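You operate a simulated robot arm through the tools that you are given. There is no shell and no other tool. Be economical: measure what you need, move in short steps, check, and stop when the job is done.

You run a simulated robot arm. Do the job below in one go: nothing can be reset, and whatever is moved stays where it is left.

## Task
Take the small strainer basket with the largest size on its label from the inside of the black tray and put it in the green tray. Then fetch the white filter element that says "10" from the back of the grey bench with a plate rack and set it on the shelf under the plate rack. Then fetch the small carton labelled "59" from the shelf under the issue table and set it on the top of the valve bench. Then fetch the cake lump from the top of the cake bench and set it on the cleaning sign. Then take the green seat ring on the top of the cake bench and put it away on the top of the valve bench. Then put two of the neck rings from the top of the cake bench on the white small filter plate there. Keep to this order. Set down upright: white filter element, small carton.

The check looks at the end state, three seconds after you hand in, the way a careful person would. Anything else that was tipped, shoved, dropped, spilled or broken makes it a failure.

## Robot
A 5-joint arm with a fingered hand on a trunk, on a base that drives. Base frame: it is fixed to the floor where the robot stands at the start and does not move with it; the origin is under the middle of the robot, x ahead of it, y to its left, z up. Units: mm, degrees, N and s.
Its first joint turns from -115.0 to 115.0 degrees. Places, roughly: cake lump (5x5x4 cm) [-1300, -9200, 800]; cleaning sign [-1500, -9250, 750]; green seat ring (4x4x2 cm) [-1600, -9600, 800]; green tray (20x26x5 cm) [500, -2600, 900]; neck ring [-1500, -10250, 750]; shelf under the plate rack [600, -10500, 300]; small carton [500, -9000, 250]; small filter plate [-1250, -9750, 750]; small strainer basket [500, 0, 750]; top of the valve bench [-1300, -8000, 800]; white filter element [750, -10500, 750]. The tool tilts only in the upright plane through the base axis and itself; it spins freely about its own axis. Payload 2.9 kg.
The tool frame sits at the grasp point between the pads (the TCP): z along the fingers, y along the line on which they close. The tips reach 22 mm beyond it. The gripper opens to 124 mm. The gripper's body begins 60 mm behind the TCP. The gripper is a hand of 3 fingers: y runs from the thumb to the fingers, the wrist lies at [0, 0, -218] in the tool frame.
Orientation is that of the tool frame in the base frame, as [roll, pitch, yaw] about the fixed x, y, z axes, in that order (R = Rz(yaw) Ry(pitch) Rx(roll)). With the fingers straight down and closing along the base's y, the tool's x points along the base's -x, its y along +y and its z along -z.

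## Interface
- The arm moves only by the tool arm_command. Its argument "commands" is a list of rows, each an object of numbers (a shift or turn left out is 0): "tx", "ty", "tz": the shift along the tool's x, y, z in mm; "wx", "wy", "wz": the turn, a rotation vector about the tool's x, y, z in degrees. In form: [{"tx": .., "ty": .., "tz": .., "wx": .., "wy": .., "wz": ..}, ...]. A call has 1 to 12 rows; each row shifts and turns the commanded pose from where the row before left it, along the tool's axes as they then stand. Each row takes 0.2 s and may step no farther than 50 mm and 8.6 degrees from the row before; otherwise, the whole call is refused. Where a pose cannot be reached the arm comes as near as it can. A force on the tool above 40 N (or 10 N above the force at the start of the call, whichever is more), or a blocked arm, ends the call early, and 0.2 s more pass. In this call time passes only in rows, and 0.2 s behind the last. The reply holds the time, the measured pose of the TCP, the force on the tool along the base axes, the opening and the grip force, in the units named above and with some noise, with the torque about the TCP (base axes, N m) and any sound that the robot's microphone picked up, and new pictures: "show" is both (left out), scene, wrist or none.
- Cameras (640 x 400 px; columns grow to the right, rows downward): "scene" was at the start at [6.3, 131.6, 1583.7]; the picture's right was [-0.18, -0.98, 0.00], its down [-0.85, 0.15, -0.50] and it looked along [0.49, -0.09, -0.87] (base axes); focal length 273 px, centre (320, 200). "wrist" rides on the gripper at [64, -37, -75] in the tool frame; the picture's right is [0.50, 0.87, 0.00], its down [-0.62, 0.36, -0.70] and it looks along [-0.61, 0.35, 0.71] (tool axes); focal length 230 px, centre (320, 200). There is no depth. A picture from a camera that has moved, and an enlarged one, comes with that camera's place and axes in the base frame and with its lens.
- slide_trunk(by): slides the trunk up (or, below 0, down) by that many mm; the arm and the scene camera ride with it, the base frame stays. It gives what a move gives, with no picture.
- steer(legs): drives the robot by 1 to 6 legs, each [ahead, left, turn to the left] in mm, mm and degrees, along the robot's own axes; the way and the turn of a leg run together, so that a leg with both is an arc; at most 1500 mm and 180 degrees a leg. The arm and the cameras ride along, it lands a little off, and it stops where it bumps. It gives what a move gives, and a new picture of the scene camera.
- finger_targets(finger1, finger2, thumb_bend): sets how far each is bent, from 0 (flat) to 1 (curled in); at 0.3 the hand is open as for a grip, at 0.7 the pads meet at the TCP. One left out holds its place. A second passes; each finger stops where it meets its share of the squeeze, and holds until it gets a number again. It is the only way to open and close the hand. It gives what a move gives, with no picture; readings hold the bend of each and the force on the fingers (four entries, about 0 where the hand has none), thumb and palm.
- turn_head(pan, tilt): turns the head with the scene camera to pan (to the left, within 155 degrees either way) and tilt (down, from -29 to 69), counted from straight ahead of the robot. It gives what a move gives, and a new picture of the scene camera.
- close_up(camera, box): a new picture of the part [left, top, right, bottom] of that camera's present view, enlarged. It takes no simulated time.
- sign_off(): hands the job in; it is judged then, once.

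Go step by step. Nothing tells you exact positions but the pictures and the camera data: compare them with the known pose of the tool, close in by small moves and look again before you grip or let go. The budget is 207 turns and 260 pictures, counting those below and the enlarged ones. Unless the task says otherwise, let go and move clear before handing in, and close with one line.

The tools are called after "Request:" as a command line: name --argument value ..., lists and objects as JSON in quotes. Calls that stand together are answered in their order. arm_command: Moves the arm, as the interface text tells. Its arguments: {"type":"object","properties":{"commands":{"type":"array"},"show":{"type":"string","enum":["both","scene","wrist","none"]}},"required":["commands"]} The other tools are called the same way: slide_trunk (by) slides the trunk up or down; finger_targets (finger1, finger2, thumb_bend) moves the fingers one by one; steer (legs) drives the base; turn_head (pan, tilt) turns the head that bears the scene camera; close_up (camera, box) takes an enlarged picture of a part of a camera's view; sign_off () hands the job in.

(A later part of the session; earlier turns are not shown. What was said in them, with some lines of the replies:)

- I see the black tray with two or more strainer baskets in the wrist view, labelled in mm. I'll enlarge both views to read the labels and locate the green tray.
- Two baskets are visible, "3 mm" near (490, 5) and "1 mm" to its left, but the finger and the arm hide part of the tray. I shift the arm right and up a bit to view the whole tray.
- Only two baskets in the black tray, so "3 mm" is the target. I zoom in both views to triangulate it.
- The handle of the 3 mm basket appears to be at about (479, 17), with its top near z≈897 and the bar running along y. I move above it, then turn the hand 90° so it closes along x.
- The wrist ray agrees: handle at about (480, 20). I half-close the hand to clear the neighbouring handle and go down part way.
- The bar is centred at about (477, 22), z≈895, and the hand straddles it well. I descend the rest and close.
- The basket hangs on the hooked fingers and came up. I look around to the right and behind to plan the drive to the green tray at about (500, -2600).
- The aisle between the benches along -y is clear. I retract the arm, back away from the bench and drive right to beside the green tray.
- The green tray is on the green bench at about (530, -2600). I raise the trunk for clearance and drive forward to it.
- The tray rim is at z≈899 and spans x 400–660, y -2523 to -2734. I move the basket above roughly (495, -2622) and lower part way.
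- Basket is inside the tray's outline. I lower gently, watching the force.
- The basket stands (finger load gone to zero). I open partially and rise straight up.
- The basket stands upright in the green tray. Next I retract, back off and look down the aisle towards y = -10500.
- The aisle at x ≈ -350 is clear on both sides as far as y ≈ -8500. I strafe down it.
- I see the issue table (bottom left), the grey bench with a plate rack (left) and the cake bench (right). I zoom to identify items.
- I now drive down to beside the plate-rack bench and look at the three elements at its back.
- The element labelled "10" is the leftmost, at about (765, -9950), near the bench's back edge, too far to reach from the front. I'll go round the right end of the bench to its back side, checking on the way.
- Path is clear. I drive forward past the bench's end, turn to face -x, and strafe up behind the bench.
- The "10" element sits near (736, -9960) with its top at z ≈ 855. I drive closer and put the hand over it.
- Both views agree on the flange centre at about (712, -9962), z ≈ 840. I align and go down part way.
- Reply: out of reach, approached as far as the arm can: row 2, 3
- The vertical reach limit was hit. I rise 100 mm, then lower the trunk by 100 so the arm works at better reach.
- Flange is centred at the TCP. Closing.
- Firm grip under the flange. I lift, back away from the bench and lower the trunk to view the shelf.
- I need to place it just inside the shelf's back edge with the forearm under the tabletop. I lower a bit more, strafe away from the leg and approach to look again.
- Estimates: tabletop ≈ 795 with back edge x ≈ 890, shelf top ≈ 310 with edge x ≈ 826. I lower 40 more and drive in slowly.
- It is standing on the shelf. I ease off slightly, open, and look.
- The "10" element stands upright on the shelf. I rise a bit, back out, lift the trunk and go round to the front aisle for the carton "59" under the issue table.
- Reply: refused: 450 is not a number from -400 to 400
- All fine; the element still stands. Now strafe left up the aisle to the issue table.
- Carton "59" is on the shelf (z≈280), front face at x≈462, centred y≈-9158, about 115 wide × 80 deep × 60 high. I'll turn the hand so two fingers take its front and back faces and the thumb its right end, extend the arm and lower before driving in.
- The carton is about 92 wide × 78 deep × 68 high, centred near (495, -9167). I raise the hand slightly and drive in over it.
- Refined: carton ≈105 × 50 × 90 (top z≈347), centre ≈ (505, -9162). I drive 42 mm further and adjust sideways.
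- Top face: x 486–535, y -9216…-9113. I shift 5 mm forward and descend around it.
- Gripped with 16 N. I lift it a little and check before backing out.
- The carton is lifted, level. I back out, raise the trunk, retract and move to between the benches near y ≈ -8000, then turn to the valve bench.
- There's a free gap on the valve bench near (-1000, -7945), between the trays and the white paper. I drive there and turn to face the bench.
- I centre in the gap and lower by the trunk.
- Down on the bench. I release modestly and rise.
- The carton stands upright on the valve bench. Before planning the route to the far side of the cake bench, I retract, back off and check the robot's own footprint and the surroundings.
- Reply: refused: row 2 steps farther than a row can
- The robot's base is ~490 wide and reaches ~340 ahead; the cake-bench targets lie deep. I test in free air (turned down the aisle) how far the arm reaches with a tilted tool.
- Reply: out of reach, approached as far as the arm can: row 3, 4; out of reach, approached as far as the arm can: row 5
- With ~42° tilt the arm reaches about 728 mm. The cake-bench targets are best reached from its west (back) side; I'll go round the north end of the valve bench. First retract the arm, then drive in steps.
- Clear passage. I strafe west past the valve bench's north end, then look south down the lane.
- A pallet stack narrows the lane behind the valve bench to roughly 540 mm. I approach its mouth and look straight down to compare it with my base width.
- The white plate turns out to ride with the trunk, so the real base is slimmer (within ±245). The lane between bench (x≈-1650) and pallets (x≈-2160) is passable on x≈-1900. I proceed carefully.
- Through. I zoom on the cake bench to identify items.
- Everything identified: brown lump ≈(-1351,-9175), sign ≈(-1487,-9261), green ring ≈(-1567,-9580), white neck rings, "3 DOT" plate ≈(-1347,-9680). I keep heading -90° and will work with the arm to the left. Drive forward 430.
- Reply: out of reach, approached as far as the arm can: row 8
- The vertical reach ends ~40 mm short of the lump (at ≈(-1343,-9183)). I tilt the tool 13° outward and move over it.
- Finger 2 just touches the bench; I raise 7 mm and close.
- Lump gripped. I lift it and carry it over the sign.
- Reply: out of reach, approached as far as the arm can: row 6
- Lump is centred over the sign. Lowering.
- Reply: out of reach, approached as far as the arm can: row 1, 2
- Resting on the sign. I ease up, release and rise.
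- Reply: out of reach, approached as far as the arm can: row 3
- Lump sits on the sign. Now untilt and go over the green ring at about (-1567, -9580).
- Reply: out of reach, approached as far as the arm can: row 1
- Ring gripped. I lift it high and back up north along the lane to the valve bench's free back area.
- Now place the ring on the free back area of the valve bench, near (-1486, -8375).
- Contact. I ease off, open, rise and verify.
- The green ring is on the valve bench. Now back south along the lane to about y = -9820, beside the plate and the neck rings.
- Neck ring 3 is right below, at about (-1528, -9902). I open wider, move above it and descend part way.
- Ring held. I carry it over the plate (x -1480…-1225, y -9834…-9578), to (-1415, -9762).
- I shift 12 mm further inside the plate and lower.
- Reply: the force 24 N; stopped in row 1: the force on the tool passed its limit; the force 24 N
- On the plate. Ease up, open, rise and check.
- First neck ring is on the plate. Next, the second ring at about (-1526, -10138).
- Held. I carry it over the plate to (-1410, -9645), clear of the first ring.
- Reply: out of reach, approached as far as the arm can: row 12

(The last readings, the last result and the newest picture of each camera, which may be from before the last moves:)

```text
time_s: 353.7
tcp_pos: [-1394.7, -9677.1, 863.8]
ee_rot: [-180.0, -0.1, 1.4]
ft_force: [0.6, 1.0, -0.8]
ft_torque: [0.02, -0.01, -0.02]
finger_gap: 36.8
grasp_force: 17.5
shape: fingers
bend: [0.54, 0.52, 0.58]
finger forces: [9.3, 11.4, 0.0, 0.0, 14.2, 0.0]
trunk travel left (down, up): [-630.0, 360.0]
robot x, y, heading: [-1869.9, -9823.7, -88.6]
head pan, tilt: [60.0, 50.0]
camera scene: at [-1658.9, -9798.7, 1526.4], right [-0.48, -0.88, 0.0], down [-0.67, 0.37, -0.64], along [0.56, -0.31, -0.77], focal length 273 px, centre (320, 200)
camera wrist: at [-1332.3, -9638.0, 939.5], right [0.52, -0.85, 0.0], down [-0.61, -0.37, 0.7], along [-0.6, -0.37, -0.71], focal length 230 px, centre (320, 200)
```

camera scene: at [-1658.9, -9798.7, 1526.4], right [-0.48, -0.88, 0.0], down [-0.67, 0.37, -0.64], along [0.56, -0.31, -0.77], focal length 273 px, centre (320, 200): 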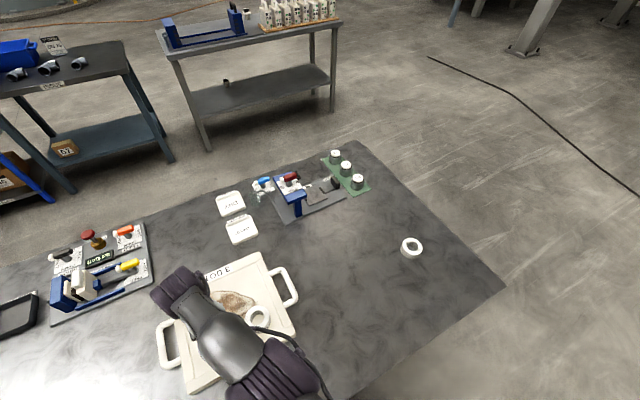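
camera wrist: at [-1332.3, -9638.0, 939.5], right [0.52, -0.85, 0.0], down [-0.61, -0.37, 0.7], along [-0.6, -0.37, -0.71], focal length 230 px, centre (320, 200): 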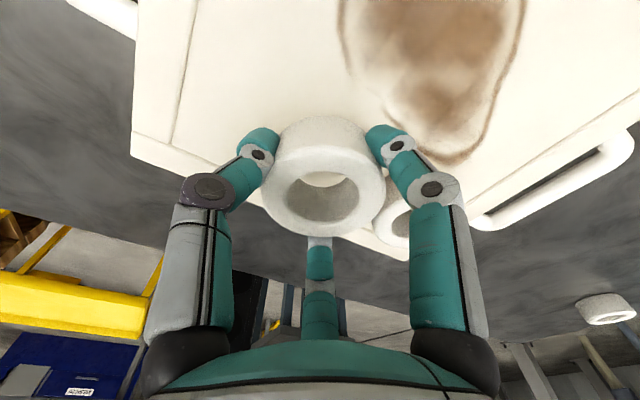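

Request:
arm_command --commands '[{"tx": -12, "ty": -14}, {"tx": -2, "ty": -14, "tz": 8}, {"tz": 6}]' --show "wrist"

Request:
arm_command --commands '[{"tz": 4}, {"tz": 3}]' --show "none"

Request:
arm_command --commands '[{"tz": 3}]' --show "none"

Request:
arm_command --commands '[{"tz": 2.5}]' --show "none"

```text
time_s: 354.5
tcp_pos: [-1394.2, -9676.2, 849.9]
ee_rot: [180.0, -0.1, 1.4]
ft_force: [0.1, -0.2, -1.1]
ft_torque: [-0.01, 0.01, -0.01]
finger_gap: 36.6
grasp_force: 16.7
shape: fingers
bend: [0.54, 0.52, 0.58]
finger forces: [9.4, 11.3, 0.0, 0.0, 14.1, 0.0]
out of reach, approached as far as the arm can: row 1, 2
trunk travel left (down, up): [-630.0, 360.0]
robot x, y, heading: [-1870.9, -9823.3, -88.7]
head pan, tilt: [60.0, 50.0]
camera wrist: at [-1331.6, -9638.1, 924.3], right [0.52, -0.85, 0.0], down [-0.61, -0.37, 0.7], along [-0.6, -0.37, -0.71], focal length 230 px, centre (320, 200)
```

wrist: 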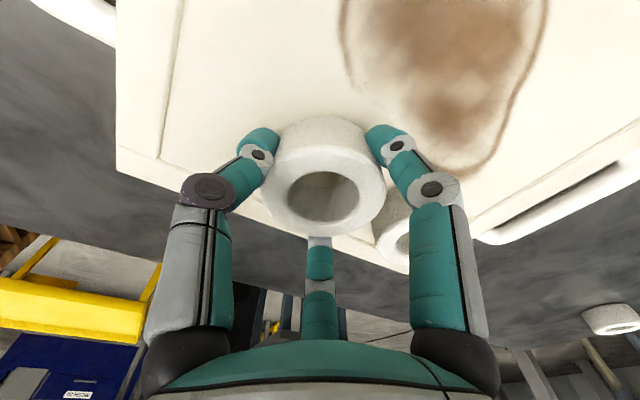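

```text
time_s: 355.1
tcp_pos: [-1395.1, -9675.2, 842.5]
ee_rot: [179.9, -0.2, 1.3]
ft_force: [0.8, -0.2, -0.7]
ft_torque: [0.01, 0.0, 0.01]
finger_gap: 36.7
grasp_force: 17.6
shape: fingers
bend: [0.54, 0.52, 0.58]
finger forces: [9.4, 11.5, 0.1, 0.0, 14.0, 0.0]
trunk travel left (down, up): [-630.0, 360.0]
robot x, y, heading: [-1872.4, -9820.1, -88.6]
head pan, tilt: [60.0, 50.0]
```

```text
time_s: 355.5
tcp_pos: [-1393.8, -9675.8, 837.5]
ee_rot: [-179.9, -0.1, 1.4]
ft_force: [0.5, -0.3, -0.4]
ft_torque: [0.03, 0.01, -0.01]
finger_gap: 36.7
grasp_force: 17.8
shape: fingers
bend: [0.54, 0.52, 0.58]
finger forces: [9.4, 11.4, 0.1, 0.1, 14.0, 0.0]
trunk travel left (down, up): [-630.0, 360.0]
robot x, y, heading: [-1874.4, -9822.4, -88.7]
head pan, tilt: [60.0, 50.0]
```

```text
time_s: 355.9
tcp_pos: [-1393.7, -9677.0, 838.0]
ee_rot: [-179.9, -0.2, 1.4]
ft_force: [1.9, 0.0, 5.9]
ft_torque: [-0.05, 0.03, 0.0]
finger_gap: 36.6
grasp_force: 18.4
shape: fingers
bend: [0.54, 0.52, 0.58]
finger forces: [9.9, 11.2, 0.0, 0.1, 14.7, 0.0]
trunk travel left (down, up): [-630.0, 360.0]
robot x, y, heading: [-1869.5, -9823.7, -89.1]
head pan, tilt: [60.0, 50.0]
```

The waist joint is at its limit, but this spot is on the plate and 82 mm from the first ring; contact is made. I release here and rise.

Request:
finger_targets --finger1 0.41 --finger2 0.41 --thumb_bend 0.41

Request:
arm_command --commands '[{"tz": -20}, {"tz": -40}, {"tz": -40}, {"tz": -30}]'

```text
time_s: 356.9
tcp_pos: [-1393.6, -9677.0, 836.6]
ee_rot: [180.0, -0.1, 1.4]
ft_force: [-0.1, 0.4, 0.1]
ft_torque: [0.01, -0.03, 0.03]
finger_gap: 74.1
grasp_force: 0.0
shape: fingers
bend: [0.41, 0.41, 0.41]
finger forces: [0.0, 0.0, 0.0, 0.0, 0.1, 0.0]
trunk travel left (down, up): [-630.0, 360.0]
robot x, y, heading: [-1872.3, -9823.3, -88.8]
head pan, tilt: [60.0, 50.0]
```

```text
time_s: 357.9
tcp_pos: [-1397.7, -9678.0, 968.3]
ee_rot: [-179.9, -0.2, 1.4]
ft_force: [-0.6, 0.0, 0.2]
ft_torque: [-0.03, 0.02, -0.02]
finger_gap: 74.4
grasp_force: 0.1
shape: fingers
bend: [0.41, 0.41, 0.41]
finger forces: [0.0, 0.0, 0.0, 0.0, 0.0, 0.0]
trunk travel left (down, up): [-630.0, 360.0]
robot x, y, heading: [-1870.6, -9822.4, -88.9]
head pan, tilt: [60.0, 50.0]
camera scene: at [-1659.3, -9798.8, 1526.4], right [-0.48, -0.88, 0.0], down [-0.67, 0.37, -0.64], along [0.56, -0.31, -0.77], focal length 273 px, centre (320, 200)
camera wrist: at [-1334.5, -9639.7, 1043.3], right [0.52, -0.85, 0.0], down [-0.61, -0.37, 0.7], along [-0.6, -0.37, -0.71], focal length 230 px, centre (320, 200)
```

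scene: 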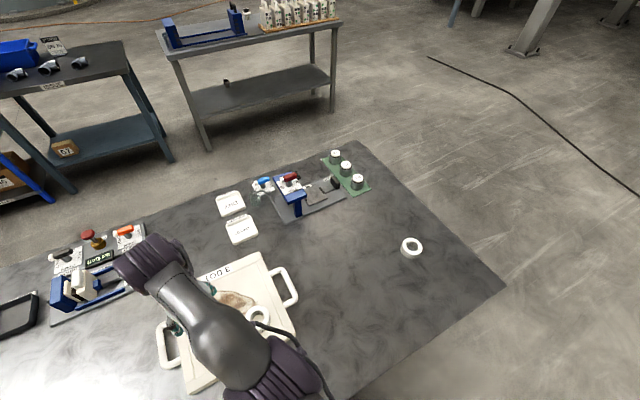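
wrist: 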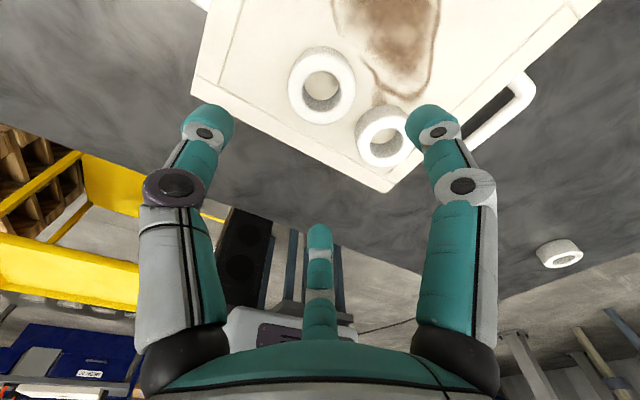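

Both neck rings lie flat on the plate. I move the arm clear and take a last look at the bench.

Request:
arm_command --commands '[{"tx": -35, "ty": 30}, {"tx": -35, "ty": 30}, {"tx": -35, "ty": 30}, {"tx": -35, "ty": 30}, {"tx": -35, "ty": 30}, {"tx": -35, "ty": 30}, {"tx": -30, "ty": 30}]' --show "scene"

Request:
turn_head --pan 120 --tilt 40

```text
time_s: 359.5
tcp_pos: [-1391.7, -9707.1, 980.5]
ee_rot: [180.0, -0.1, 1.3]
ft_force: [-0.5, -0.2, 0.5]
ft_torque: [-0.02, -0.04, -0.04]
finger_gap: 74.0
grasp_force: 0.0
shape: fingers
bend: [0.41, 0.41, 0.41]
finger forces: [0.0, 0.1, 0.1, 0.0, 0.0, 0.1]
out of reach, approached as far as the arm can: row 1, 2, 3, 4, 5, 6, 7
trunk travel left (down, up): [-630.0, 360.0]
robot x, y, heading: [-1869.2, -9821.9, -88.6]
head pan, tilt: [60.0, 50.0]
camera scene: at [-1658.9, -9798.7, 1526.3], right [-0.48, -0.88, 0.0], down [-0.67, 0.37, -0.64], along [0.56, -0.31, -0.77], focal length 273 px, centre (320, 200)
```

scene: 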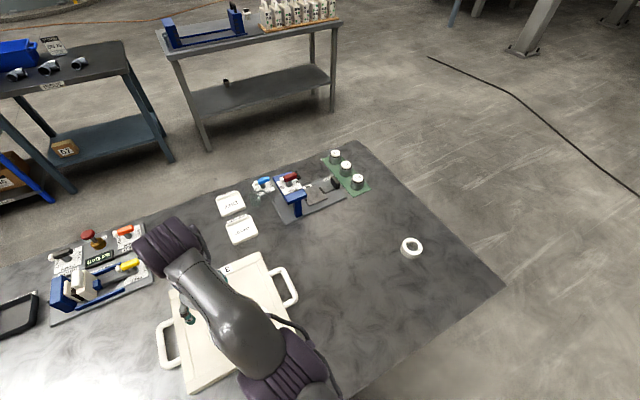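

```text
time_s: 360.8
tcp_pos: [-1390.7, -9707.0, 980.1]
ee_rot: [180.0, 0.0, 1.4]
ft_force: [-0.8, 0.3, -0.7]
ft_torque: [0.03, 0.01, -0.01]
finger_gap: 74.1
grasp_force: 0.0
shape: fingers
bend: [0.41, 0.41, 0.41]
finger forces: [0.0, 0.0, 0.0, 0.0, 0.0, 0.1]
trunk travel left (down, up): [-630.0, 360.0]
robot x, y, heading: [-1873.4, -9823.6, -88.9]
head pan, tilt: [120.0, 40.0]
camera scene: at [-1653.7, -9717.7, 1540.5], right [0.52, -0.86, 0.0], down [-0.55, -0.33, -0.77], along [0.66, 0.4, -0.64], focal length 273 px, centre (320, 200)
```

scene: 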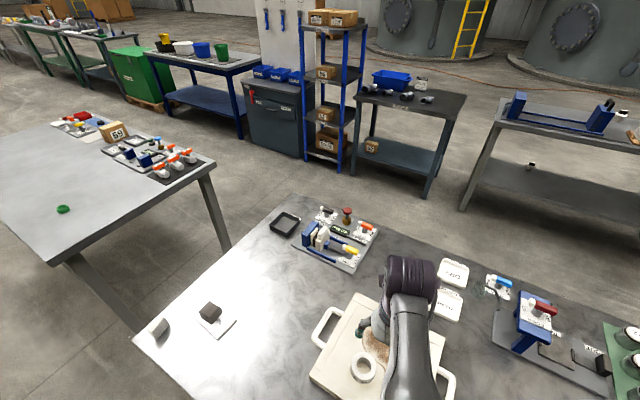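

Everything is in place, but the arm stayed over the plate. I move it south first, then in.

Request:
arm_command --commands '[{"ty": 40}, {"ty": 40}, {"ty": 40}, {"ty": 40}, {"tx": -40}, {"tx": -40}, {"tx": -40}, {"tx": -40}]' --show "scene"

```text
time_s: 362.6
tcp_pos: [-1363.6, -9858.9, 994.6]
ee_rot: [180.0, -0.1, 1.4]
ft_force: [-0.3, -0.7, -0.6]
ft_torque: [-0.03, 0.01, -0.01]
finger_gap: 74.1
grasp_force: 0.1
shape: fingers
bend: [0.41, 0.41, 0.41]
finger forces: [0.0, 0.0, 0.0, 0.0, 0.0, 0.0]
out of reach, approached as far as the arm can: row 1, 2, 3, 5, 6, 7, 8
trunk travel left (down, up): [-630.0, 360.0]
robot x, y, heading: [-1873.7, -9824.4, -89.1]
head pan, tilt: [120.0, 40.0]
camera scene: at [-1653.7, -9717.8, 1540.5], right [0.52, -0.86, 0.0], down [-0.55, -0.33, -0.77], along [0.66, 0.4, -0.64], focal length 273 px, centre (320, 200)
```

scene: 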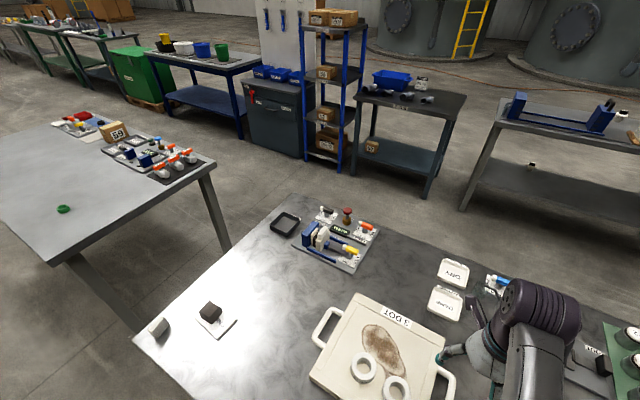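

The rings, plate, lump, green ring and carton all stand as wanted, and the hand is empty. I raise the trunk for clearance and hand in.

Request:
slide_trunk --by 150

Request:
sign_off

```text
time_s: 364.3
tcp_pos: [-1364.0, -9858.9, 1144.9]
ee_rot: [-180.0, 0.0, 1.5]
ft_force: [0.4, 0.3, -0.1]
ft_torque: [0.0, 0.01, 0.05]
finger_gap: 74.0
grasp_force: 0.1
shape: fingers
bend: [0.41, 0.41, 0.41]
finger forces: [0.0, 0.0, 0.1, 0.1, 0.1, 0.1]
trunk travel left (down, up): [-780.0, 210.0]
robot x, y, heading: [-1873.7, -9822.2, -89.0]
head pan, tilt: [120.0, 40.0]
```

```text
The job is handed in.
```

All six steps were done in order and the job is handed in; from the cameras every item looked in place, nothing was seen tipped or knocked over, and the hand is empty, raised above the cake bench.
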